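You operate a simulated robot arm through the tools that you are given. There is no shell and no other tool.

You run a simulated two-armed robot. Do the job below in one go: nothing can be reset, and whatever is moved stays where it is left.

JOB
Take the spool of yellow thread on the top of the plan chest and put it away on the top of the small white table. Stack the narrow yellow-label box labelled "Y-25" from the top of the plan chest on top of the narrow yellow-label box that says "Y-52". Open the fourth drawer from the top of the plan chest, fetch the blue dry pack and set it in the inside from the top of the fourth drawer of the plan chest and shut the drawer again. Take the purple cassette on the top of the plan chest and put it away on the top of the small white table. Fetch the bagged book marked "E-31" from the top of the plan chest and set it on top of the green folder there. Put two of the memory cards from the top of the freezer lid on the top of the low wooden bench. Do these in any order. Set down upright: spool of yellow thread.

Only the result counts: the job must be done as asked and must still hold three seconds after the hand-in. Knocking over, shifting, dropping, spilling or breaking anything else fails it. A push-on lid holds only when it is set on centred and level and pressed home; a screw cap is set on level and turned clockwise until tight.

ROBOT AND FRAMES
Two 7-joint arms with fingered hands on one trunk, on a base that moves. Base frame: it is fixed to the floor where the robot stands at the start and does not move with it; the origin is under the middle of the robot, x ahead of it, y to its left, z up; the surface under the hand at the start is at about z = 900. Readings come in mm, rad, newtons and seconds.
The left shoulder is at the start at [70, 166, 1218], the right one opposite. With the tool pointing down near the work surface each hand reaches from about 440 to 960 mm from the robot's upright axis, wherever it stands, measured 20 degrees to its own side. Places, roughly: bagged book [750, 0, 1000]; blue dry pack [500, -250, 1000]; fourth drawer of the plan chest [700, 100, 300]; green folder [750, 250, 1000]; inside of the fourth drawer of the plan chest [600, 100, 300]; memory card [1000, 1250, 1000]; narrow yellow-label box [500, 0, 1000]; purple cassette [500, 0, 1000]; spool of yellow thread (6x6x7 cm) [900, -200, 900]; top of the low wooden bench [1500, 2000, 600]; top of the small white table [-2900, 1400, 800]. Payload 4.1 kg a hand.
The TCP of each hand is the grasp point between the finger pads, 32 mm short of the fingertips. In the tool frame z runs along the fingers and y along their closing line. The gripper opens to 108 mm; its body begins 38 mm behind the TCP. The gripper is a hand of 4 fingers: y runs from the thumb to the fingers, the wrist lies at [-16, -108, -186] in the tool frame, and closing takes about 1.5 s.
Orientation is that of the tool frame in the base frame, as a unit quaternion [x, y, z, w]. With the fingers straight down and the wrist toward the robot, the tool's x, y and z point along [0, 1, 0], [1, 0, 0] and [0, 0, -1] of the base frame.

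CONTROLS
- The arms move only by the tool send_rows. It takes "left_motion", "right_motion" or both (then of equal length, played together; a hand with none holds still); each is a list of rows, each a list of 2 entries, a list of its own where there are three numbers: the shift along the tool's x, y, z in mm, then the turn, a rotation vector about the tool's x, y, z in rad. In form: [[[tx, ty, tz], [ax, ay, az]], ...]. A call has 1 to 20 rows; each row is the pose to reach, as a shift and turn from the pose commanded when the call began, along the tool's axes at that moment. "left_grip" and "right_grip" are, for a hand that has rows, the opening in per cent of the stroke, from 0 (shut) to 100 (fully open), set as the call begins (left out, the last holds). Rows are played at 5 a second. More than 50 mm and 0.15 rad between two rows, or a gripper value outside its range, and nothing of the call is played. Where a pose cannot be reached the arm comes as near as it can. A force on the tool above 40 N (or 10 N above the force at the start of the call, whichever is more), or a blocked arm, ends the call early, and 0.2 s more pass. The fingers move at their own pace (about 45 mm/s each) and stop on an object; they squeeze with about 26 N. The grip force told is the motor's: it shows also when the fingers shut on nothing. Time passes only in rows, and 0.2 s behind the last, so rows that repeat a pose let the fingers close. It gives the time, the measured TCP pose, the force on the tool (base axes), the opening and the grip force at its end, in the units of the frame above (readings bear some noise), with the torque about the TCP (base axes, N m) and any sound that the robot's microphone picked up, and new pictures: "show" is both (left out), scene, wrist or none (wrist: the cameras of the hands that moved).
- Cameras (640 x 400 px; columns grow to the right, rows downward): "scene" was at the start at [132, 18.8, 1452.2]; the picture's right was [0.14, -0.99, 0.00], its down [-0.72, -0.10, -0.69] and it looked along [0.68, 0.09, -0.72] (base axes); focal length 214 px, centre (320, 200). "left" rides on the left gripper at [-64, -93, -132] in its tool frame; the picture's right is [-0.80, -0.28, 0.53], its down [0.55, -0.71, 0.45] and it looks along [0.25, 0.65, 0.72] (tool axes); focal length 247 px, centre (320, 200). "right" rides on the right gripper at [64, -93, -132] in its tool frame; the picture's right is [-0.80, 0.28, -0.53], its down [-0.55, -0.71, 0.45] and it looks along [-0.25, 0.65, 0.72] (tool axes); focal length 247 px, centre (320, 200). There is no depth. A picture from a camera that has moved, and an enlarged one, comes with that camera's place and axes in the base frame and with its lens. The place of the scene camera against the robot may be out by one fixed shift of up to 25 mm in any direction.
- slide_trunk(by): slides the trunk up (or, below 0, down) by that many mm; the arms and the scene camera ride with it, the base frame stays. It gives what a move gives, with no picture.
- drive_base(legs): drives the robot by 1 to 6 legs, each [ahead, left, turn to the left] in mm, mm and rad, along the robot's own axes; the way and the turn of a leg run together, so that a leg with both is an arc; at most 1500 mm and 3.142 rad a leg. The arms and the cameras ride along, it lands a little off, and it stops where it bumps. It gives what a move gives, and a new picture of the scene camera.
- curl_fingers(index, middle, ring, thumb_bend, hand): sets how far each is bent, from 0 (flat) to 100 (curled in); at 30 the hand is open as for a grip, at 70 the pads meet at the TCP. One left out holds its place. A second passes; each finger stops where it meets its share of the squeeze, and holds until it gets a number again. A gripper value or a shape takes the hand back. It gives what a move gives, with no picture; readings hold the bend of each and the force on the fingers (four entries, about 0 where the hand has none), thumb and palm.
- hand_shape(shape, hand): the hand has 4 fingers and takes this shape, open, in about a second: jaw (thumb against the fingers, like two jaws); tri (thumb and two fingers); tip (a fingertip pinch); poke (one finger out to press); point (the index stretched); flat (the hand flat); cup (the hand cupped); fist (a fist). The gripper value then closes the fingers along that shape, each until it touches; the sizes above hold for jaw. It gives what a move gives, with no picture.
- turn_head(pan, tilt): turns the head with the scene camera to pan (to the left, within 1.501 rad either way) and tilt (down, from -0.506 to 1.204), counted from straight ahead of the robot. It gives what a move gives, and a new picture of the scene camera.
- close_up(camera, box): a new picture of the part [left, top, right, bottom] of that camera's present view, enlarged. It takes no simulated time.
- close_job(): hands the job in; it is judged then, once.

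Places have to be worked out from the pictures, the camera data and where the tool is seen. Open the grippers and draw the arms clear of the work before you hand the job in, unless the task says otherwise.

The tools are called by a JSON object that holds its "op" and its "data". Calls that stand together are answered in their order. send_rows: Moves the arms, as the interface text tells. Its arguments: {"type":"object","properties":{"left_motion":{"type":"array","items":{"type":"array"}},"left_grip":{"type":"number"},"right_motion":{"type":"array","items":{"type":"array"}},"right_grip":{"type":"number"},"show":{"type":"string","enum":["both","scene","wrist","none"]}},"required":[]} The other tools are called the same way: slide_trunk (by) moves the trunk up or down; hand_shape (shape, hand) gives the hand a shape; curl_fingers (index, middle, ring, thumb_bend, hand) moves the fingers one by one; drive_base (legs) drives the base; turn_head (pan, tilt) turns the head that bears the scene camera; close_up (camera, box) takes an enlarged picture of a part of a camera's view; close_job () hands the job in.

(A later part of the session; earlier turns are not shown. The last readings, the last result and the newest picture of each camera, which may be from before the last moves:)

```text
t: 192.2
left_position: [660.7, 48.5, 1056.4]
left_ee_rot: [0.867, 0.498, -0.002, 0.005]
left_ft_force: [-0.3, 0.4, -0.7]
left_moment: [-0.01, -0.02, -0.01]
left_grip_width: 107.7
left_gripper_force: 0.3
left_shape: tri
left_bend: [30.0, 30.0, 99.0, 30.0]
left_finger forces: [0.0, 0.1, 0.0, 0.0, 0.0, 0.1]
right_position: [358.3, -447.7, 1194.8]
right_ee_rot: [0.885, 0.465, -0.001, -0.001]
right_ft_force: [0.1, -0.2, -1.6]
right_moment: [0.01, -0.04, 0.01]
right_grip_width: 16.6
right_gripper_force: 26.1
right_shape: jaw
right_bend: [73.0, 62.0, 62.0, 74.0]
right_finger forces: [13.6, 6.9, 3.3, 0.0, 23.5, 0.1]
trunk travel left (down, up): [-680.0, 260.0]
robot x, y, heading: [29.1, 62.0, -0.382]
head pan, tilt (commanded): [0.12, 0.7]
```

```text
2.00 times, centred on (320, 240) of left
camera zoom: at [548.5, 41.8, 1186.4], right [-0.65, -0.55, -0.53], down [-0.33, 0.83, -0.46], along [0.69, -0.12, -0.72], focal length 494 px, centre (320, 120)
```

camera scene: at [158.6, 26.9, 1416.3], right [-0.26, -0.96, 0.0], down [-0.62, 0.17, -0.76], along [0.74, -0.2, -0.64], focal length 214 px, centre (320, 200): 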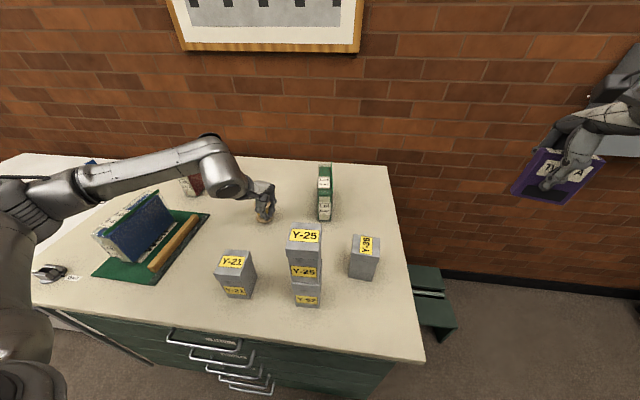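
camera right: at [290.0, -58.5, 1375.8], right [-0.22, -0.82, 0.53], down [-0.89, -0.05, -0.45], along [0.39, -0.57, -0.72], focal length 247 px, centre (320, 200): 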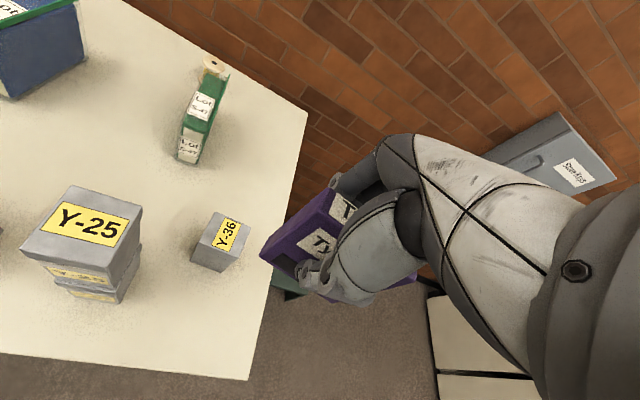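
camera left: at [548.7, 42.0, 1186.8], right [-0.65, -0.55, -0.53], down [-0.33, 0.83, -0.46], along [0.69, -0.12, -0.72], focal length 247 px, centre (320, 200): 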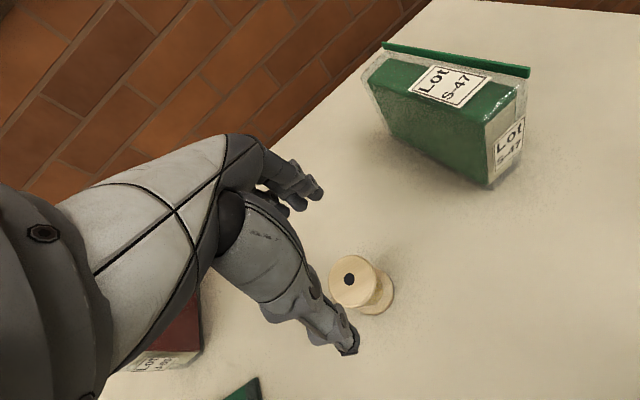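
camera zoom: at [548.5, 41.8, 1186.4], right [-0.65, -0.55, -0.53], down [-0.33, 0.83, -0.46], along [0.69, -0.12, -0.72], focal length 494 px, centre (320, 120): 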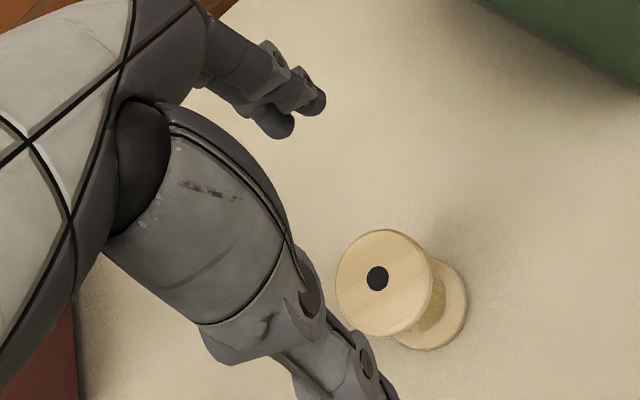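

Index and middle sit symmetrically about the tool axis in this shape. I centre the axis on the spool, descend to z≈946 and close.

{"op": "send_rows", "data": {"left_motion": [[[13.3, -1.5, 0], [0, 0, 0]], [[13.3, -1.5, 35], [0, 0, 0]], [[13.3, -1.5, 70], [0, 0, 0]], [[13.3, -1.5, 98], [0, 0, 0]], [[13.3, -1.5, 111], [0, 0, 0]], [[13.3, -1.5, 111], [0, 0, 0]]], "left_grip": 100, "show": "wrist"}}

{"op": "send_rows", "data": {"left_motion": [[[0, 0, 0], [0, 0, 0]], [[0, 0, 0], [0, 0, 0]], [[0, 0, 0], [0, 0, 0]], [[0, 0, 0], [0, 0, 0]], [[0, 0, 0], [0, 0, 0]], [[0, 0, 0], [0, 0, 0]], [[0, 0, 0], [0, 0, 0]], [[0, 0, 0], [0, 0, 0]], [[0, 0, 0], [0, 0, 0]]], "left_grip": 0, "show": "wrist"}}

{"op": "close_up", "data": {"camera": "left", "box": [240, 180, 432, 300]}}

```text
t: 193.7
left_position: [667.0, 58.4, 948.2]
left_ee_rot: [0.867, 0.498, 0.002, 0.01]
left_ft_force: [1.9, 2.3, 16.7]
left_moment: [0.31, -0.31, 0.02]
left_grip_width: 107.9
left_gripper_force: 0.0
left_shape: tri
left_bend: [30.0, 30.0, 100.0, 30.0]
left_finger forces: [0.0, 0.0, 16.2, 0.0, 0.1, 0.0]
right_position: [357.6, -447.1, 1195.2]
right_ee_rot: [0.885, 0.465, 0.0, -0.001]
right_ft_force: [-0.1, 0.1, -1.3]
right_moment: [0.02, 0.0, 0.03]
right_grip_width: 16.6
right_gripper_force: 25.6
right_shape: jaw
right_bend: [73.0, 62.0, 62.0, 74.0]
right_finger forces: [13.5, 7.0, 3.2, 0.0, 23.5, 0.1]
trunk travel left (down, up): [-680.0, 260.0]
robot x, y, heading: [29.6, 61.9, -0.387]
head pan, tilt (commanded): [0.12, 0.7]
stopped in row 6 (left hand): the force on the tool passed its limit at 45 N (the readings are from after the stop); the commanded pose is now the measured one
camera left: at [552.5, 52.1, 1077.1], right [-0.64, -0.56, -0.53], down [-0.33, 0.82, -0.47], along [0.7, -0.12, -0.71], focal length 247 px, centre (320, 200)
```

left: 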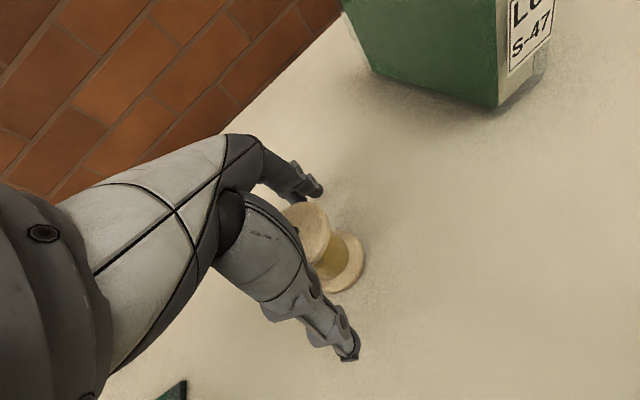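

```text
t: 195.7
left_position: [665.0, 58.7, 947.1]
left_ee_rot: [0.867, 0.499, 0.001, 0.01]
left_ft_force: [12.0, 3.0, 32.9]
left_moment: [0.51, -0.61, -0.09]
left_grip_width: 28.3
left_gripper_force: 25.9
left_shape: tri
left_bend: [74.0, 53.0, 100.0, 75.0]
left_finger forces: [10.4, 12.0, 35.7, 0.1, 22.3, 0.0]
right_position: [356.3, -447.6, 1195.5]
right_ee_rot: [0.886, 0.464, 0.0, 0.0]
right_ft_force: [0.0, -0.1, -1.7]
right_moment: [0.0, 0.02, 0.0]
right_grip_width: 16.4
right_gripper_force: 25.8
right_shape: jaw
right_bend: [73.0, 62.0, 62.0, 74.0]
right_finger forces: [13.6, 6.8, 3.2, 0.0, 23.7, 0.0]
trunk travel left (down, up): [-680.0, 260.0]
robot x, y, heading: [25.9, 58.2, -0.384]
head pan, tilt (commanded): [0.12, 0.7]
camera left: at [551.4, 52.2, 1077.0], right [-0.64, -0.56, -0.53], down [-0.33, 0.82, -0.47], along [0.7, -0.12, -0.71], focal length 247 px, centre (320, 200)
```

left: 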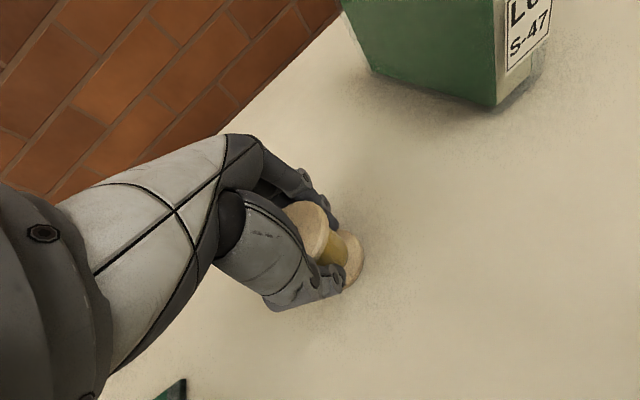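

```text
3.33 times, centred on (336, 240) of left
camera zoom: at [551.4, 52.2, 1077.0], right [-0.64, -0.56, -0.53], down [-0.33, 0.82, -0.47], along [0.7, -0.12, -0.71], focal length 823 px, centre (267, 67)
```

zoom: 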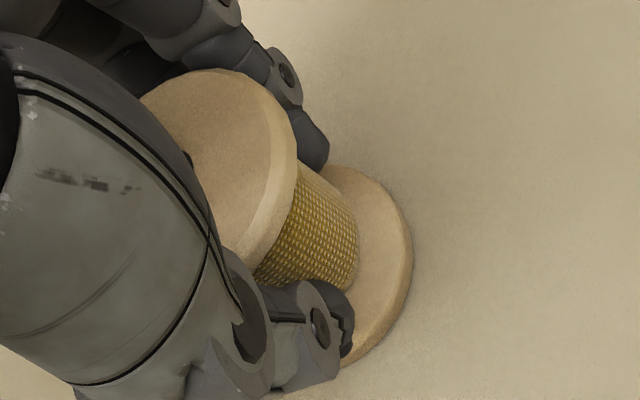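

The curled ring finger pressed on the spool's top. I open, go up 12 mm, and close again so that it clears.

{"op": "send_rows", "data": {"left_motion": [[[0, 0, 0], [0, 0, 0]], [[0, 0, 0], [0, 0, 0]], [[0, 0, 0], [0, 0, 0]], [[0, 0, 0], [0, 0, 0]], [[0, 0, 0], [0, 0, 0]], [[0, 0, -6], [0, 0, 0]], [[0, 0, -12], [0, 0, 0]], [[0, 0, -12], [0, 0, 0]]], "left_grip": 90, "show": "wrist"}}

{"op": "close_up", "data": {"camera": "left", "box": [240, 180, 432, 300]}}

```text
t: 197.5
left_position: [666.6, 59.7, 957.3]
left_ee_rot: [0.868, 0.497, 0.0, 0.008]
left_ft_force: [0.0, 0.4, -0.8]
left_moment: [0.02, 0.01, -0.01]
left_grip_width: 97.1
left_gripper_force: 0.0
left_shape: tri
left_bend: [26.0, 32.0, 99.0, 44.0]
left_finger forces: [0.0, 0.1, 0.0, 0.0, 0.0, 0.0]
right_position: [358.5, -447.8, 1195.6]
right_ee_rot: [0.885, 0.465, 0.0, -0.001]
right_ft_force: [-0.7, 0.1, -2.0]
right_moment: [-0.01, -0.01, -0.01]
right_grip_width: 16.5
right_gripper_force: 26.2
right_shape: jaw
right_bend: [73.0, 62.0, 62.0, 74.0]
right_finger forces: [13.5, 6.9, 3.1, 0.0, 23.6, 0.0]
trunk travel left (down, up): [-680.0, 260.0]
robot x, y, heading: [29.4, 59.2, -0.385]
head pan, tilt (commanded): [0.12, 0.7]
camera left: at [552.1, 52.5, 1086.6], right [-0.64, -0.55, -0.53], down [-0.33, 0.82, -0.46], along [0.69, -0.12, -0.71], focal length 247 px, centre (320, 200)
```

left: 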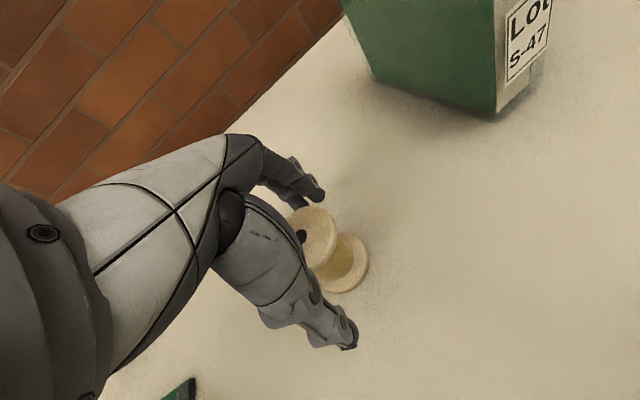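

```text
3.33 times, centred on (336, 240) of left
camera zoom: at [552.1, 52.5, 1086.6], right [-0.64, -0.55, -0.53], down [-0.33, 0.82, -0.46], along [0.69, -0.12, -0.71], focal length 823 px, centre (267, 67)
```

zoom: 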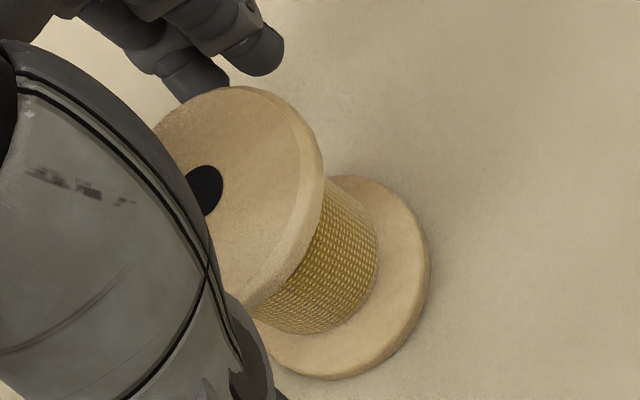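

Clear of contact and centred within a few millimetres. I close the tri grip.

{"op": "send_rows", "data": {"left_motion": [[[-2, -3, 0], [0, 0, 0]], [[-2, -3, 0], [0, 0, 0]], [[-2, -3, 0], [0, 0, 0]], [[-2, -3, 0], [0, 0, 0]], [[-2, -3, 0], [0, 0, 0]], [[-2, -3, 0], [0, 0, 0]], [[-2, -3, 0], [0, 0, 0]], [[-2, -3, 0], [0, 0, 0]], [[-2, -3, 0], [0, 0, 0]]], "left_grip": 0, "show": "wrist"}}

{"op": "close_up", "data": {"camera": "left", "box": [240, 180, 432, 300]}}

```text
t: 199.5
left_position: [664.2, 60.1, 957.4]
left_ee_rot: [0.867, 0.498, 0.0, 0.009]
left_ft_force: [0.7, 0.3, -0.3]
left_moment: [0.01, 0.03, -0.04]
left_grip_width: 28.7
left_gripper_force: 26.1
left_shape: tri
left_bend: [73.0, 55.0, 100.0, 75.0]
left_finger forces: [11.1, 11.2, 0.1, 0.1, 22.1, 0.1]
right_position: [358.2, -446.8, 1196.2]
right_ee_rot: [0.885, 0.465, 0.0, 0.0]
right_ft_force: [-0.5, 0.7, -2.1]
right_moment: [-0.02, 0.01, 0.02]
right_grip_width: 16.7
right_gripper_force: 25.9
right_shape: jaw
right_bend: [73.0, 62.0, 62.0, 74.0]
right_finger forces: [13.5, 7.0, 3.2, 0.1, 23.6, 0.1]
trunk travel left (down, up): [-680.0, 260.0]
robot x, y, heading: [25.1, 63.7, -0.389]
head pan, tilt (commanded): [0.12, 0.7]
camera left: at [549.4, 52.5, 1086.8], right [-0.64, -0.55, -0.53], down [-0.33, 0.82, -0.46], along [0.69, -0.12, -0.71], focal length 247 px, centre (320, 200)
```

left: 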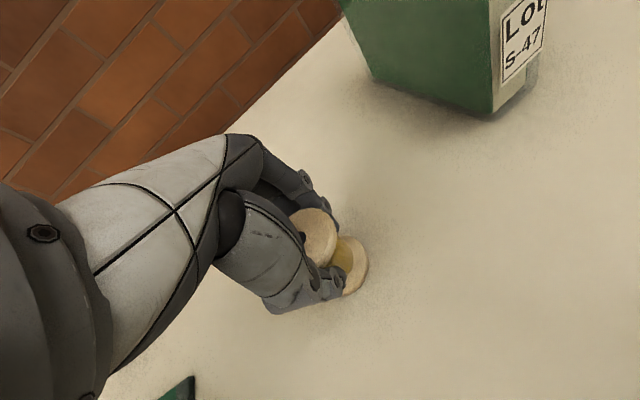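

```text
3.33 times, centred on (336, 240) of left
camera zoom: at [549.4, 52.5, 1086.8], right [-0.64, -0.55, -0.53], down [-0.33, 0.82, -0.46], along [0.69, -0.12, -0.71], focal length 823 px, centre (267, 67)
```

zoom: 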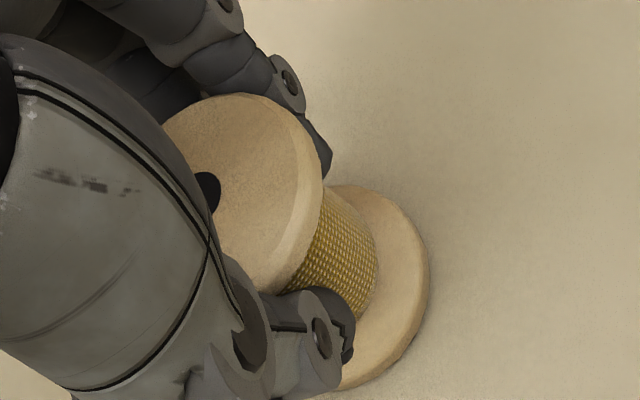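

Balanced three-point hold (11 + 11 against 22 N). I lift and look again.

{"op": "send_rows", "data": {"left_motion": [[[0, 0, -10], [0, 0, 0]], [[0, 0, -35], [0, 0, 0]], [[0, 0, -70], [0, 0, 0]], [[0, 0, -110], [0, 0, 0]], [[0, 0, -150], [0, 0, 0]], [[0, 0, -190], [0, 0, 0]], [[0, -15, -230], [0, 0, 0]], [[0, -40, -265], [0, 0, 0]], [[0, -60, -280], [0, 0, 0]], [[0, -60, -280], [0, 0, 0]]], "show": "both"}}

{"op": "close_up", "data": {"camera": "left", "box": [240, 180, 432, 300]}}

{"op": "close_up", "data": {"camera": "scene", "box": [180, 80, 308, 160]}}

```text
t: 201.7
left_position: [608.0, 93.5, 1235.4]
left_ee_rot: [0.867, 0.498, 0.0, 0.009]
left_ft_force: [1.2, -0.4, -0.1]
left_moment: [-0.03, 0.0, -0.03]
left_grip_width: 28.6
left_gripper_force: 26.3
left_shape: tri
left_bend: [73.0, 55.0, 100.0, 75.0]
left_finger forces: [11.4, 11.6, 0.0, 0.1, 22.0, 0.0]
right_position: [359.5, -446.8, 1196.1]
right_ee_rot: [0.885, 0.465, -0.001, -0.001]
right_ft_force: [0.9, 0.2, -1.6]
right_moment: [0.02, -0.02, 0.02]
right_grip_width: 16.8
right_gripper_force: 26.1
right_shape: jaw
right_bend: [73.0, 62.0, 62.0, 74.0]
right_finger forces: [13.5, 6.9, 3.1, 0.1, 23.6, 0.1]
trunk travel left (down, up): [-680.0, 260.0]
robot x, y, heading: [30.8, 60.5, -0.382]
head pan, tilt (commanded): [0.12, 0.7]
camera scene: at [159.2, 26.8, 1416.2], right [-0.26, -0.96, 0.0], down [-0.62, 0.17, -0.76], along [0.74, -0.2, -0.64], focal length 214 px, centre (320, 200)
camera left: at [493.9, 87.7, 1365.1], right [-0.64, -0.55, -0.53], down [-0.33, 0.82, -0.46], along [0.69, -0.12, -0.71], focal length 247 px, centre (320, 200)
```

scene: 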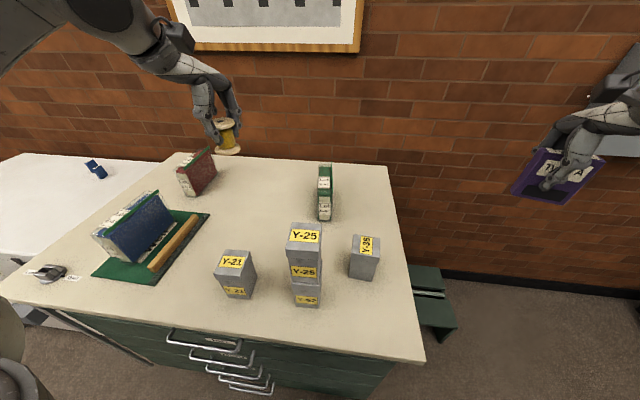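
left: 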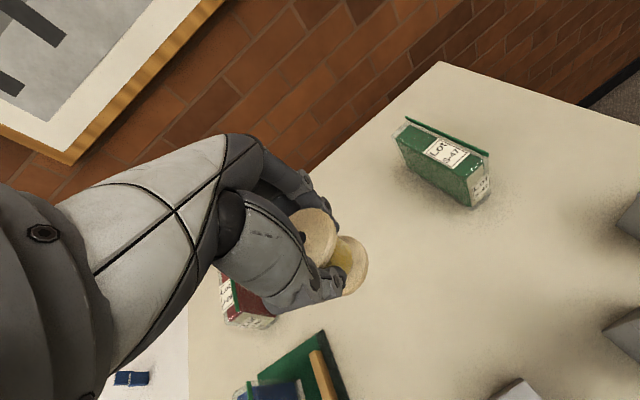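

```text
3.33 times, centred on (336, 240) of left
camera zoom: at [493.9, 87.7, 1365.1], right [-0.64, -0.55, -0.53], down [-0.33, 0.82, -0.46], along [0.69, -0.12, -0.71], focal length 823 px, centre (267, 67)
```

zoom: 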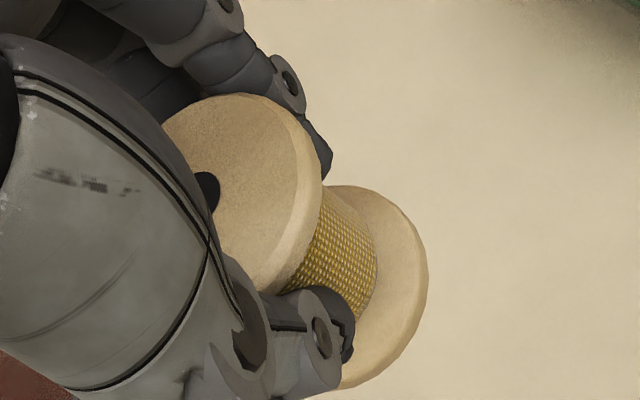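

```text
5.00 times, centred on (244, 120) of scene
camera zoom: at [159.2, 26.8, 1416.2], right [-0.26, -0.96, 0.0], down [-0.62, 0.17, -0.76], along [0.74, -0.2, -0.64], focal length 1072 px, centre (700, 600)
```

zoom: 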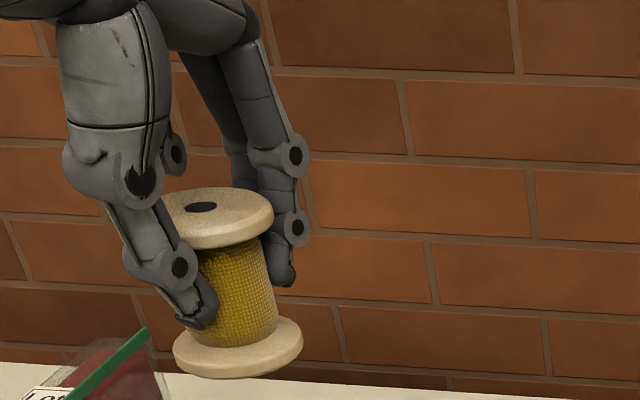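

The spool is firmly held and upright. With both hands loaded I back away from the chest and turn toward the white table behind.

{"op": "drive_base", "data": {"legs": [[-560, 0, 0], [0, 0, 1.55], [0, 0, 1.55]]}}

{"op": "turn_head", "data": {"pan": 0.0, "tilt": 0.3}}

```text
t: 212.6
left_position: [-1075.9, 243.2, 1235.1]
left_ee_rot: [-0.494, 0.869, 0.01, 0.0]
left_ft_force: [0.8, -0.6, -0.4]
left_moment: [0.0, 0.0, -0.04]
left_grip_width: 28.0
left_gripper_force: 25.9
left_shape: tri
left_bend: [73.0, 55.0, 100.0, 75.0]
left_finger forces: [11.3, 11.3, 0.0, 0.1, 21.0, 0.0]
right_position: [-822.6, 782.7, 1195.4]
right_ee_rot: [-0.462, 0.887, 0.0, 0.001]
right_ft_force: [-0.2, 0.1, -1.7]
right_moment: [-0.02, 0.02, 0.0]
right_grip_width: 16.3
right_gripper_force: 25.6
right_shape: jaw
right_bend: [73.0, 62.0, 62.0, 74.0]
right_finger forces: [13.3, 6.5, 3.0, 0.0, 22.7, 0.0]
trunk travel left (down, up): [-680.0, 260.0]
robot x, y, heading: [-496.2, 270.7, 2.745]
head pan, tilt (commanded): [0.12, 0.7]
camera scene: at [-622.2, 322.9, 1416.3], right [0.27, 0.96, 0.0], down [0.62, -0.17, -0.76], along [-0.74, 0.21, -0.64], focal length 214 px, centre (320, 200)
```

scene: 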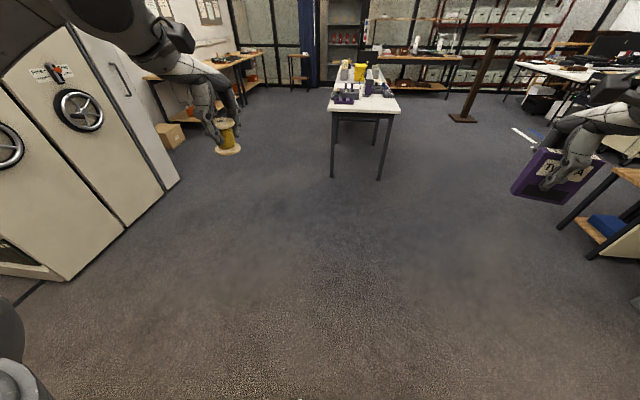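

```text
t: 213.5
left_position: [-1076.3, 243.4, 1235.2]
left_ee_rot: [-0.495, 0.869, 0.009, 0.0]
left_ft_force: [-0.1, -0.8, 0.7]
left_moment: [-0.01, 0.0, -0.05]
left_grip_width: 28.2
left_gripper_force: 25.1
left_shape: tri
left_bend: [73.0, 55.0, 100.0, 75.0]
left_finger forces: [11.3, 11.4, 0.1, 0.0, 21.1, 0.1]
right_position: [-822.3, 783.2, 1195.8]
right_ee_rot: [-0.462, 0.887, 0.0, 0.0]
right_ft_force: [0.6, 0.7, -0.8]
right_moment: [-0.03, 0.01, -0.03]
right_grip_width: 16.1
right_gripper_force: 25.9
right_shape: jaw
right_bend: [73.0, 62.0, 62.0, 74.0]
right_finger forces: [13.1, 6.5, 3.0, 0.0, 22.8, 0.0]
trunk travel left (down, up): [-680.0, 260.0]
robot x, y, heading: [-497.7, 271.9, 2.752]
head pan, tilt (commanded): [0.0, 0.3]
camera scene: at [-626.6, 335.8, 1452.3], right [0.38, 0.92, 0.0], down [0.27, -0.11, -0.95], along [-0.88, 0.37, -0.3], focal length 214 px, centre (320, 200)
```

scene: 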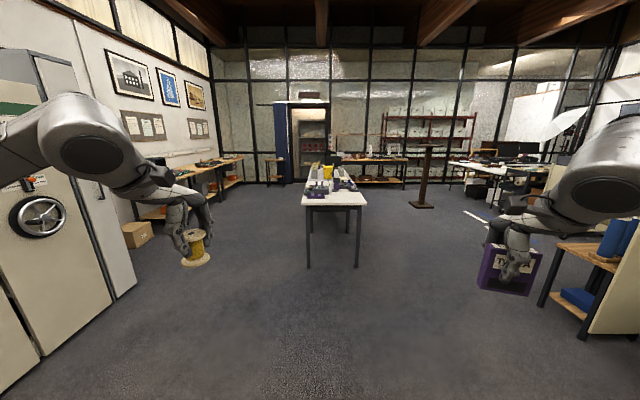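

The small white table stands straight ahead. I zoom in on it.

{"op": "close_up", "data": {"camera": "scene", "box": [280, 140, 400, 215]}}

```text
5.33 times, centred on (340, 178) of scene
camera zoom: at [-626.6, 335.8, 1452.3], right [0.38, 0.92, 0.0], down [0.27, -0.11, -0.95], along [-0.88, 0.37, -0.3], focal length 1144 px, centre (213, 320)
```

zoom: 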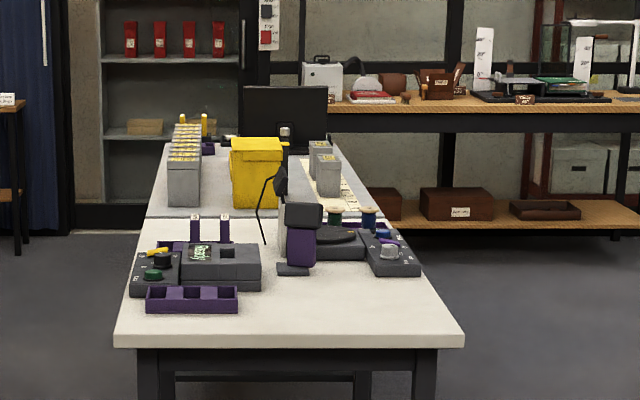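

The near table with equipment on it is the target; its right front part is free. I drive closer in line with that free area and look down at it.

{"op": "drive_base", "data": {"legs": [[1250, -230, 0]]}}

{"op": "turn_head", "data": {"pan": 0.0, "tilt": 0.6}}

```text
t: 219.8
left_position: [-2131.7, 906.6, 1235.3]
left_ee_rot: [-0.502, 0.865, 0.009, 0.0]
left_ft_force: [0.8, 0.9, -1.1]
left_moment: [-0.04, 0.0, -0.07]
left_grip_width: 28.5
left_gripper_force: 26.4
left_shape: tri
left_bend: [73.0, 55.0, 100.0, 75.0]
left_finger forces: [11.3, 11.3, 0.1, 0.0, 21.1, 0.0]
right_position: [-1887.2, 1451.3, 1196.2]
right_ee_rot: [-0.47, 0.883, 0.0, 0.0]
right_ft_force: [-0.6, -0.2, -1.8]
right_moment: [0.01, -0.01, 0.02]
right_grip_width: 16.1
right_gripper_force: 25.8
right_shape: jaw
right_bend: [73.0, 62.0, 62.0, 74.0]
right_finger forces: [13.2, 6.5, 3.0, 0.0, 22.8, 0.0]
trunk travel left (down, up): [-680.0, 260.0]
robot x, y, heading: [-1550.5, 943.3, 2.764]
head pan, tilt (commanded): [0.0, 0.3]
camera scene: at [-1683.7, 1006.8, 1452.4], right [0.37, 0.93, 0.0], down [0.28, -0.11, -0.96], along [-0.89, 0.35, -0.3], focal length 214 px, centre (320, 200)
```

scene: 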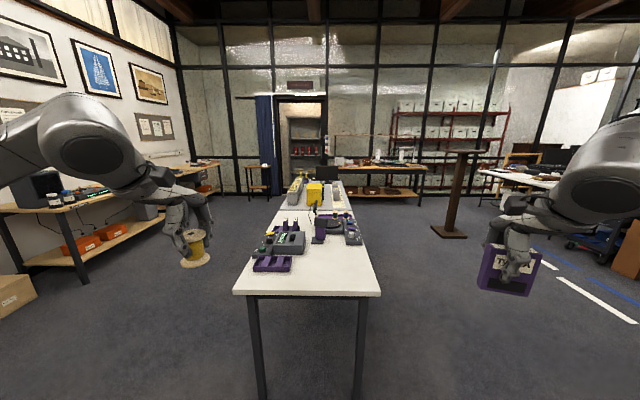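

```text
t: 220.6
left_position: [-2132.3, 907.3, 1235.1]
left_ee_rot: [-0.502, 0.865, 0.008, 0.0]
left_ft_force: [0.6, 0.1, -0.1]
left_moment: [0.0, -0.01, -0.02]
left_grip_width: 28.2
left_gripper_force: 25.4
left_shape: tri
left_bend: [73.0, 55.0, 100.0, 75.0]
left_finger forces: [11.3, 11.4, 0.1, 0.0, 21.0, 0.1]
right_position: [-1888.3, 1451.4, 1195.3]
right_ee_rot: [-0.469, 0.883, 0.0, 0.0]
right_ft_force: [0.5, 1.2, -1.0]
right_moment: [-0.04, 0.0, 0.0]
right_grip_width: 16.4
right_gripper_force: 25.7
right_shape: jaw
right_bend: [73.0, 62.0, 62.0, 74.0]
right_finger forces: [13.3, 6.6, 3.0, 0.1, 22.8, 0.0]
trunk travel left (down, up): [-680.0, 260.0]
robot x, y, heading: [-1549.8, 947.7, 2.765]
head pan, tilt (commanded): [0.0, 0.6]
camera scene: at [-1679.1, 1005.0, 1425.0], right [0.37, 0.93, 0.0], down [0.53, -0.21, -0.83], along [-0.77, 0.3, -0.56], focal length 214 px, centre (320, 200)
```

scene: 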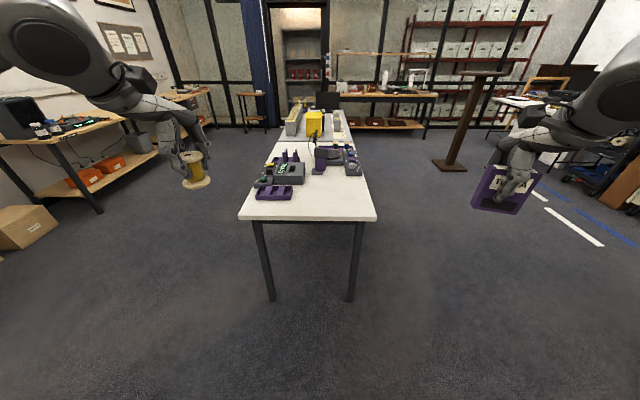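

Robot is about 870 mm from the table's front edge. I zoom to map the free area before the final approach.

{"op": "close_up", "data": {"camera": "scene", "box": [230, 130, 390, 230]}}

{"op": "drive_base", "data": {"legs": [[470, 0, 0]]}}

{"op": "turn_head", "data": {"pan": 0.0, "tilt": 0.95}}

```text
4.00 times, centred on (310, 180) of scene
camera zoom: at [-1679.1, 1005.0, 1425.0], right [0.37, 0.93, 0.0], down [0.53, -0.21, -0.83], along [-0.77, 0.3, -0.56], focal length 858 px, centre (360, 280)
```

zoom: 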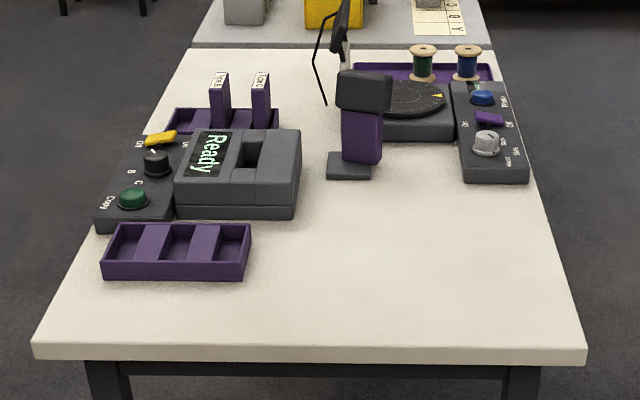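

```text
t: 223.4
left_position: [-2580.4, 1086.7, 1236.5]
left_ee_rot: [-0.5, 0.866, 0.008, 0.0]
left_ft_force: [0.8, 0.8, 0.2]
left_moment: [-0.01, 0.0, 0.01]
left_grip_width: 27.9
left_gripper_force: 26.1
left_shape: tri
left_bend: [73.0, 55.0, 100.0, 75.0]
left_finger forces: [11.3, 11.3, 0.1, 0.1, 21.1, 0.0]
right_position: [-2333.8, 1630.7, 1195.2]
right_ee_rot: [-0.467, 0.884, -0.001, 0.0]
right_ft_force: [0.3, 0.1, -2.3]
right_moment: [-0.03, 0.02, -0.01]
right_grip_width: 16.4
right_gripper_force: 25.7
right_shape: jaw
right_bend: [73.0, 62.0, 62.0, 74.0]
right_finger forces: [13.2, 6.5, 3.1, 0.0, 22.8, 0.0]
trunk travel left (down, up): [-680.0, 260.0]
robot x, y, heading: [-1998.7, 1125.4, 2.767]
head pan, tilt (commanded): [0.0, 0.6]
camera scene: at [-2127.3, 1183.5, 1425.0], right [0.37, 0.93, 0.0], down [0.52, -0.21, -0.82], along [-0.77, 0.31, -0.57], focal length 214 px, centre (320, 200)
```

scene: 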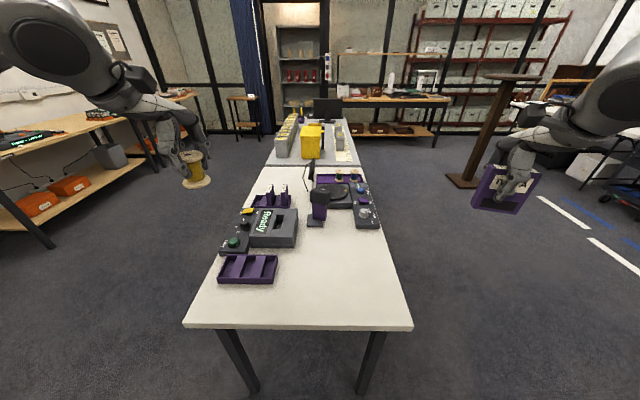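

```text
t: 224.3
left_position: [-2580.5, 1085.8, 1236.4]
left_ee_rot: [-0.501, 0.865, 0.009, 0.0]
left_ft_force: [0.1, -0.1, -0.3]
left_moment: [0.01, -0.01, -0.02]
left_grip_width: 28.2
left_gripper_force: 26.0
left_shape: tri
left_bend: [73.0, 55.0, 100.0, 75.0]
left_finger forces: [11.3, 11.3, 0.0, 0.0, 21.0, 0.0]
right_position: [-2333.7, 1630.7, 1195.8]
right_ee_rot: [-0.467, 0.884, -0.001, 0.001]
right_ft_force: [-1.1, -0.7, -1.4]
right_moment: [-0.01, -0.01, -0.01]
right_grip_width: 16.2
right_gripper_force: 26.3
right_shape: jaw
right_bend: [73.0, 62.0, 62.0, 74.0]
right_finger forces: [13.3, 6.5, 3.0, 0.0, 22.8, 0.0]
trunk travel left (down, up): [-680.0, 260.0]
robot x, y, heading: [-1998.7, 1120.4, 2.759]
head pan, tilt (commanded): [0.0, 0.949]
camera scene: at [-2112.9, 1177.8, 1396.6], right [0.37, 0.93, 0.0], down [0.75, -0.3, -0.58], along [-0.54, 0.22, -0.81], focal length 214 px, centre (320, 200)
```

scene: 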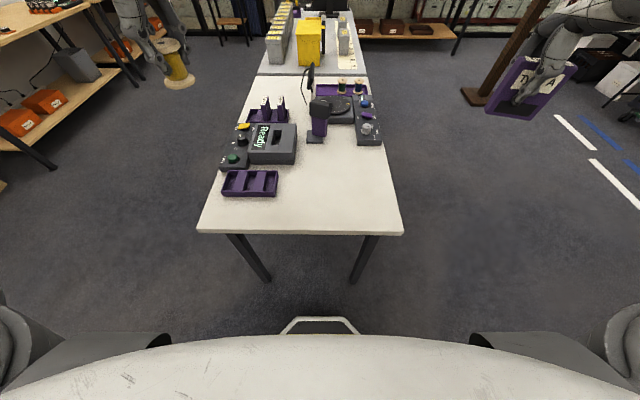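

The free space is right of the purple tray. I lower the trunk 100 mm and swing the left hand with the spool over the table's free middle area (about 560 mm ahead of the axis).

{"op": "slide_trunk", "data": {"by": -100}}

{"op": "send_rows", "data": {"left_motion": [[[-38, 11, 0], [0, 0, 0]], [[-77, 22, 0], [0, 0, 0]], [[-116, 33, 0], [0, 0, 0]], [[-155, 44, 0], [0, 0, 0]], [[-194, 55, 0], [0, 0, 0]], [[-232, 66.6, 0], [0, 0, 0]], [[-232, 66.6, 40], [0, 0, 0]], [[-232, 66.6, 80], [0, 0, 0]], [[-232, 66.6, 80], [0, 0, 0]]], "show": "both"}}

```text
t: 225.6
left_position: [-2580.7, 1087.6, 1135.9]
left_ee_rot: [-0.501, 0.866, 0.008, 0.0]
left_ft_force: [-0.5, 1.2, -1.2]
left_moment: [0.0, -0.02, -0.03]
left_grip_width: 28.0
left_gripper_force: 26.1
left_shape: tri
left_bend: [73.0, 55.0, 100.0, 75.0]
left_finger forces: [11.3, 11.2, 0.0, 0.0, 21.1, 0.1]
right_position: [-2334.0, 1629.7, 1095.7]
right_ee_rot: [-0.467, 0.884, -0.001, 0.0]
right_ft_force: [0.0, 0.3, -1.4]
right_moment: [-0.03, 0.0, -0.01]
right_grip_width: 16.5
right_gripper_force: 25.9
right_shape: jaw
right_bend: [73.0, 62.0, 62.0, 74.0]
right_finger forces: [13.3, 6.5, 2.9, 0.0, 22.8, 0.0]
trunk travel left (down, up): [-580.0, 360.0]
robot x, y, heading: [-2004.1, 1122.3, 2.759]
head pan, tilt (commanded): [0.0, 0.949]
```

```text
t: 227.6
left_position: [-2523.5, 1320.7, 1058.4]
left_ee_rot: [-0.5, 0.866, 0.009, -0.001]
left_ft_force: [0.1, -1.1, -0.6]
left_moment: [-0.01, -0.02, 0.0]
left_grip_width: 28.1
left_gripper_force: 25.6
left_shape: tri
left_bend: [73.0, 55.0, 100.0, 75.0]
left_finger forces: [11.4, 11.4, 0.1, 0.1, 20.9, 0.0]
right_position: [-2333.1, 1630.2, 1095.2]
right_ee_rot: [-0.467, 0.884, -0.001, 0.0]
right_ft_force: [0.6, -0.7, -1.7]
right_moment: [-0.02, 0.02, 0.0]
right_grip_width: 16.4
right_gripper_force: 26.0
right_shape: jaw
right_bend: [73.0, 62.0, 62.0, 74.0]
right_finger forces: [13.3, 6.5, 3.0, 0.1, 22.8, 0.1]
trunk travel left (down, up): [-580.0, 360.0]
robot x, y, heading: [-1998.6, 1120.6, 2.758]
head pan, tilt (commanded): [0.0, 0.949]
camera scene: at [-2112.4, 1178.0, 1296.6], right [0.37, 0.93, 0.0], down [0.75, -0.3, -0.58], along [-0.54, 0.22, -0.81], focal length 214 px, centre (320, 200)
camera left: at [-2411.0, 1329.6, 1188.1], right [0.64, 0.56, -0.53], down [0.33, -0.82, -0.46], along [-0.69, 0.12, -0.71], focal length 247 px, centre (320, 200)
```

scene: 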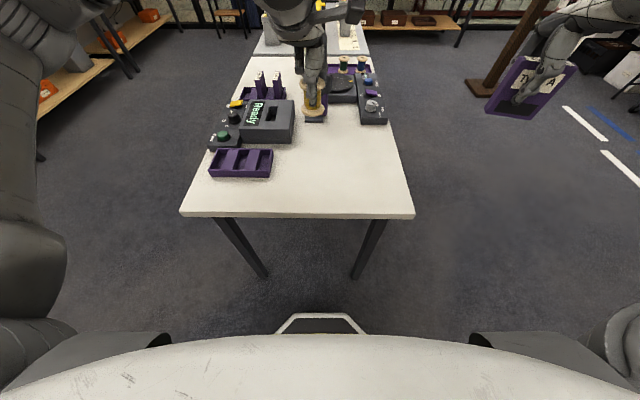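
left: 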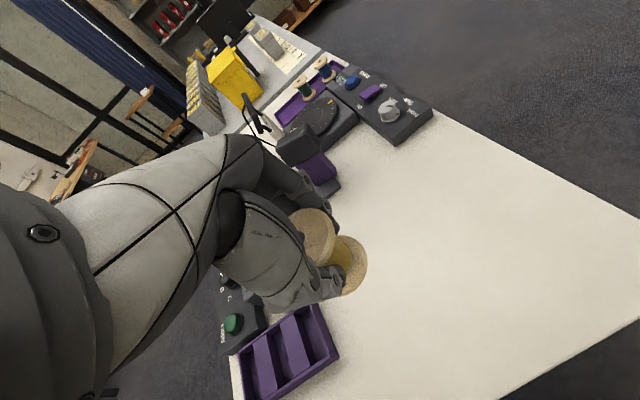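

Below the spool there is at least 110 mm free on every side. I lower it to about 25 mm above the expected table height.

{"op": "send_rows", "data": {"left_motion": [[[0, 0, 35], [0, 0, 0]], [[0, 0, 75], [0, 0, 0]], [[0, 0, 115], [0, 0, 0]], [[0, 0, 150], [0, 0, 0]], [[0, 0, 172], [0, 0, 0]], [[0, 0, 172], [0, 0, 0]]], "show": "both"}}

{"op": "close_up", "data": {"camera": "left", "box": [240, 180, 432, 300]}}

{"op": "close_up", "data": {"camera": "scene", "box": [230, 60, 422, 180]}}

```text
t: 229.0
left_position: [-2525.3, 1324.0, 886.0]
left_ee_rot: [-0.5, 0.866, 0.009, 0.0]
left_ft_force: [1.2, 0.1, -0.9]
left_moment: [0.02, -0.03, 0.0]
left_grip_width: 28.2
left_gripper_force: 25.9
left_shape: tri
left_bend: [73.0, 55.0, 100.0, 75.0]
left_finger forces: [11.5, 11.5, 0.1, 0.1, 20.9, 0.0]
right_position: [-2335.3, 1629.6, 1094.6]
right_ee_rot: [-0.467, 0.884, -0.002, 0.001]
right_ft_force: [-0.5, 0.7, -2.1]
right_moment: [-0.02, 0.02, -0.01]
right_grip_width: 16.7
right_gripper_force: 26.4
right_shape: jaw
right_bend: [73.0, 62.0, 62.0, 74.0]
right_finger forces: [13.3, 6.6, 2.9, 0.0, 22.9, 0.1]
trunk travel left (down, up): [-580.0, 360.0]
robot x, y, heading: [-2003.0, 1122.5, 2.759]
head pan, tilt (commanded): [0.0, 0.949]
camera scene: at [-2112.7, 1177.9, 1296.5], right [0.37, 0.93, 0.0], down [0.76, -0.3, -0.58], along [-0.54, 0.22, -0.81], focal length 214 px, centre (320, 200)
camera left: at [-2412.8, 1332.6, 1016.7], right [0.64, 0.56, -0.53], down [0.33, -0.82, -0.46], along [-0.69, 0.12, -0.71], focal length 247 px, centre (320, 200)
```

scene: 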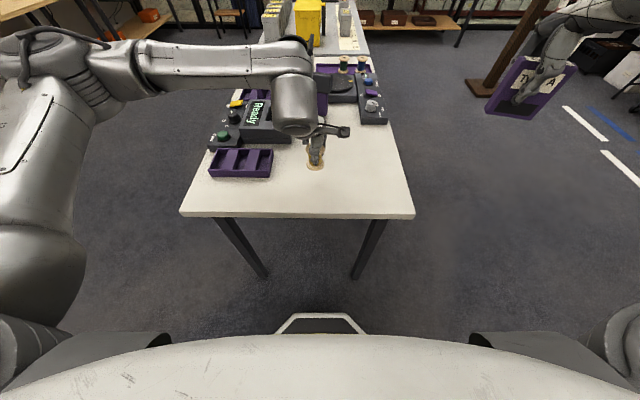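
left: 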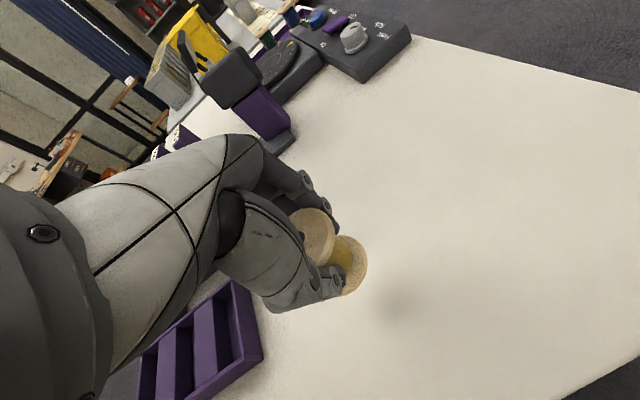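

```text
3.33 times, centred on (336, 240) of left
camera zoom: at [-2412.8, 1332.6, 1016.7], right [0.64, 0.56, -0.53], down [0.33, -0.82, -0.46], along [-0.69, 0.12, -0.71], focal length 823 px, centre (267, 67)
```

zoom: 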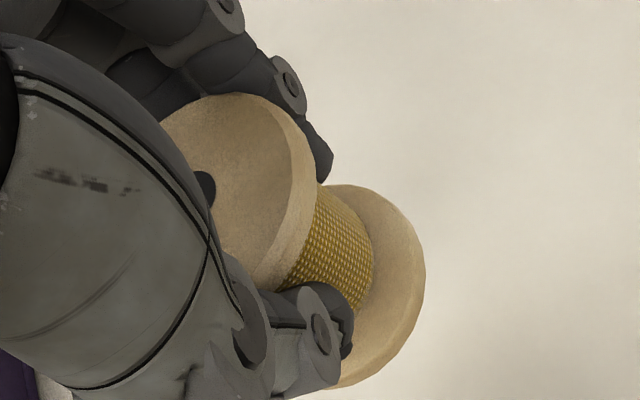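

```text
3.33 times, centred on (326, 120) of scene
camera zoom: at [-2112.7, 1177.9, 1296.5], right [0.37, 0.93, 0.0], down [0.76, -0.3, -0.58], along [-0.54, 0.22, -0.81], focal length 715 px, centre (300, 467)
```

zoom: 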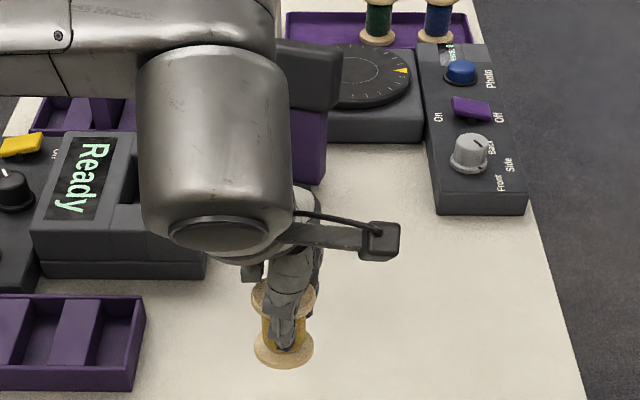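

The spool's shadow shows it is still a little above the table. I continue down in small steps.

{"op": "send_rows", "data": {"left_motion": [[[0, 0, 6], [0, 0, 0]], [[0, 0, 12], [0, 0, 0]], [[0, 0, 16], [0, 0, 0]], [[0, 0, 20], [0, 0, 0]], [[0, 0, 20], [0, 0, 0]]], "show": "wrist"}}

```text
t: 230.2
left_position: [-2525.4, 1323.8, 865.3]
left_ee_rot: [-0.501, 0.866, 0.008, 0.0]
left_ft_force: [-0.1, 0.2, -0.5]
left_moment: [0.02, -0.01, 0.0]
left_grip_width: 28.2
left_gripper_force: 26.3
left_shape: tri
left_bend: [73.0, 55.0, 100.0, 75.0]
left_finger forces: [11.6, 11.5, 0.0, 0.0, 20.9, 0.0]
right_position: [-2334.2, 1630.4, 1096.5]
right_ee_rot: [-0.467, 0.884, -0.001, 0.001]
right_ft_force: [-0.4, -0.1, -1.5]
right_moment: [0.04, 0.02, 0.01]
right_grip_width: 16.3
right_gripper_force: 25.6
right_shape: jaw
right_bend: [73.0, 62.0, 62.0, 74.0]
right_finger forces: [13.3, 6.7, 3.0, 0.0, 22.8, 0.0]
trunk travel left (down, up): [-580.0, 360.0]
robot x, y, heading: [-2000.3, 1125.3, 2.76]
head pan, tilt (commanded): [0.0, 0.949]
camera left: at [-2412.9, 1333.3, 995.8], right [0.64, 0.56, -0.53], down [0.33, -0.82, -0.46], along [-0.69, 0.12, -0.71], focal length 247 px, centre (320, 200)
```

left: 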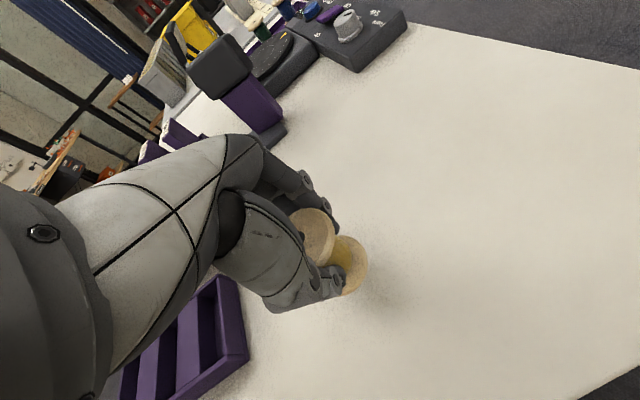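

{"op": "send_rows", "data": {"left_motion": [[[0, 0, 3], [0, 0, 0]], [[0, 0, 5], [0, 0, 0]], [[0, 0, 7], [0, 0, 0]], [[0, 0, 7], [0, 0, 0]]], "show": "none"}}

```text
t: 231.2
left_position: [-2525.2, 1325.0, 858.8]
left_ee_rot: [-0.501, 0.865, 0.009, 0.001]
left_ft_force: [0.7, -0.5, -0.2]
left_moment: [-0.01, 0.02, 0.03]
left_grip_width: 28.0
left_gripper_force: 25.8
left_shape: tri
left_bend: [73.0, 55.0, 100.0, 75.0]
left_finger forces: [11.5, 11.6, 0.0, 0.1, 20.9, 0.0]
right_position: [-2334.0, 1629.5, 1095.7]
right_ee_rot: [-0.468, 0.884, 0.0, 0.0]
right_ft_force: [0.5, -0.2, -2.4]
right_moment: [-0.02, 0.02, 0.02]
right_grip_width: 16.3
right_gripper_force: 26.1
right_shape: jaw
right_bend: [73.0, 62.0, 62.0, 74.0]
right_finger forces: [13.3, 6.6, 3.1, 0.0, 22.7, 0.0]
trunk travel left (down, up): [-580.0, 360.0]
robot x, y, heading: [-2000.9, 1123.1, 2.764]
head pan, tilt (commanded): [0.0, 0.949]
```

Still free at z≈859. I go on in 2 mm steps.

{"op": "send_rows", "data": {"left_motion": [[[0, 0, 2], [0, 0, 0]], [[0, 0, 4], [0, 0, 0]], [[0, 0, 4], [0, 0, 0]]], "show": "none"}}

```text
t: 232.0
left_position: [-2524.9, 1326.7, 856.9]
left_ee_rot: [-0.501, 0.865, 0.008, 0.0]
left_ft_force: [-0.3, -1.1, -1.3]
left_moment: [0.02, -0.01, 0.0]
left_grip_width: 28.1
left_gripper_force: 26.5
left_shape: tri
left_bend: [73.0, 55.0, 100.0, 75.0]
left_finger forces: [11.5, 11.6, 0.0, 0.0, 20.9, 0.0]
right_position: [-2334.2, 1630.5, 1095.5]
right_ee_rot: [-0.467, 0.884, 0.0, 0.001]
right_ft_force: [-0.6, 0.2, -1.3]
right_moment: [-0.04, 0.03, -0.03]
right_grip_width: 16.3
right_gripper_force: 26.2
right_shape: jaw
right_bend: [73.0, 62.0, 62.0, 74.0]
right_finger forces: [13.3, 6.6, 3.0, 0.0, 22.7, 0.0]
trunk travel left (down, up): [-580.0, 360.0]
robot x, y, heading: [-2003.2, 1121.9, 2.761]
head pan, tilt (commanded): [0.0, 0.949]
```

{"op": "send_rows", "data": {"left_motion": [[[0, 0, 2], [0, 0, 0]], [[0, 0, 4], [0, 0, 0]], [[0, 0, 4], [0, 0, 0]]], "show": "wrist"}}

{"op": "close_up", "data": {"camera": "left", "box": [290, 220, 418, 300]}}

```text
t: 232.8
left_position: [-2524.5, 1325.5, 850.6]
left_ee_rot: [-0.5, 0.866, 0.009, -0.001]
left_ft_force: [0.9, -0.1, -0.8]
left_moment: [0.02, -0.01, 0.0]
left_grip_width: 28.3
left_gripper_force: 25.7
left_shape: tri
left_bend: [73.0, 55.0, 100.0, 75.0]
left_finger forces: [11.5, 11.5, 0.0, 0.0, 20.8, 0.0]
right_position: [-2333.7, 1629.9, 1096.3]
right_ee_rot: [-0.467, 0.884, 0.0, 0.0]
right_ft_force: [0.4, -0.1, -2.1]
right_moment: [0.02, 0.01, 0.01]
right_grip_width: 16.7
right_gripper_force: 26.1
right_shape: jaw
right_bend: [73.0, 62.0, 62.0, 74.0]
right_finger forces: [13.3, 6.7, 3.0, 0.0, 22.8, 0.1]
trunk travel left (down, up): [-580.0, 360.0]
robot x, y, heading: [-1999.4, 1122.8, 2.76]
head pan, tilt (commanded): [0.0, 0.949]
camera left: at [-2412.1, 1333.0, 981.0], right [0.64, 0.56, -0.53], down [0.33, -0.82, -0.46], along [-0.69, 0.12, -0.71], focal length 247 px, centre (320, 200)
```

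left: 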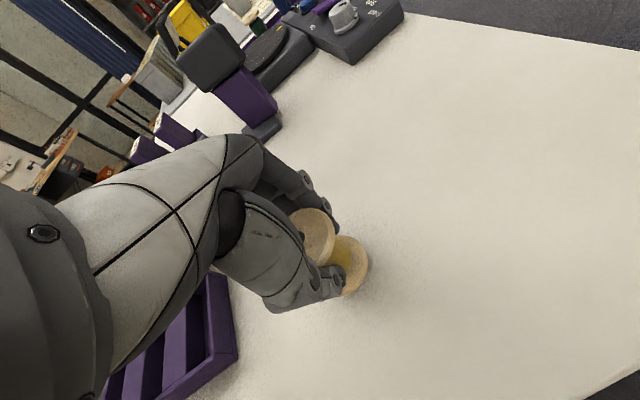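

```text
5.00 times, centred on (354, 260) of left
camera zoom: at [-2412.1, 1333.0, 981.0], right [0.64, 0.56, -0.53], down [0.33, -0.82, -0.46], along [-0.69, 0.12, -0.71], focal length 1235 px, centre (150, -100)
```

zoom: 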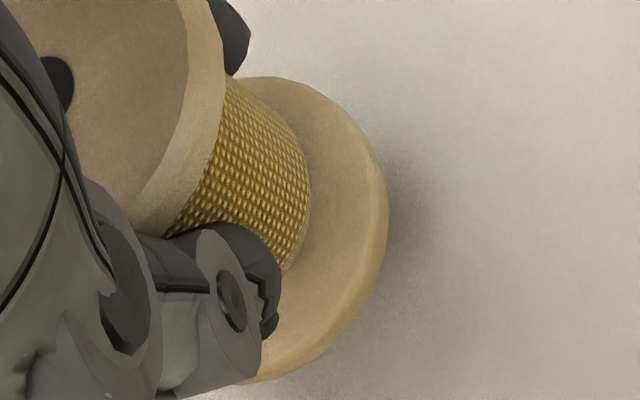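

The table lies a bit below 793. I continue stepping down.

{"op": "send_rows", "data": {"left_motion": [[[0, 0, 2], [0, 0, 0]], [[0, 0, 4], [0, 0, 0]], [[0, 0, 4], [0, 0, 0]]], "show": "none"}}

{"op": "send_rows", "data": {"left_motion": [[[0, 0, 2], [0, 0, 0]], [[0, 0, 3], [0, 0, 0]], [[0, 0, 3], [0, 0, 0]]], "show": "none"}}

```text
t: 233.6
left_position: [-2524.9, 1326.4, 846.7]
left_ee_rot: [-0.501, 0.865, 0.009, 0.0]
left_ft_force: [-0.1, -0.1, -0.8]
left_moment: [-0.01, 0.02, -0.02]
left_grip_width: 28.1
left_gripper_force: 26.2
left_shape: tri
left_bend: [73.0, 55.0, 100.0, 75.0]
left_finger forces: [11.5, 11.7, 0.0, 0.0, 21.0, 0.0]
right_position: [-2335.1, 1630.6, 1095.3]
right_ee_rot: [-0.468, 0.884, -0.001, 0.0]
right_ft_force: [0.3, 0.2, -2.5]
right_moment: [-0.01, 0.02, -0.02]
right_grip_width: 16.5
right_gripper_force: 26.1
right_shape: jaw
right_bend: [73.0, 62.0, 62.0, 74.0]
right_finger forces: [13.3, 6.7, 3.0, 0.0, 22.8, 0.1]
trunk travel left (down, up): [-580.0, 360.0]
robot x, y, heading: [-2001.2, 1122.1, 2.765]
head pan, tilt (commanded): [0.0, 0.949]
```

```text
t: 234.4
left_position: [-2525.7, 1326.3, 844.1]
left_ee_rot: [-0.501, 0.865, 0.008, -0.001]
left_ft_force: [-0.1, 0.7, -1.1]
left_moment: [-0.03, 0.02, 0.01]
left_grip_width: 28.2
left_gripper_force: 25.7
left_shape: tri
left_bend: [73.0, 55.0, 100.0, 75.0]
left_finger forces: [11.4, 11.7, 0.0, 0.1, 20.9, 0.1]
right_position: [-2333.7, 1630.4, 1096.0]
right_ee_rot: [-0.467, 0.884, 0.0, 0.0]
right_ft_force: [0.3, 0.3, -2.6]
right_moment: [-0.01, 0.02, 0.0]
right_grip_width: 16.1
right_gripper_force: 26.4
right_shape: jaw
right_bend: [73.0, 62.0, 62.0, 74.0]
right_finger forces: [13.3, 6.6, 3.1, 0.1, 22.8, 0.0]
trunk travel left (down, up): [-580.0, 360.0]
robot x, y, heading: [-1999.3, 1124.9, 2.765]
head pan, tilt (commanded): [0.0, 0.949]
```

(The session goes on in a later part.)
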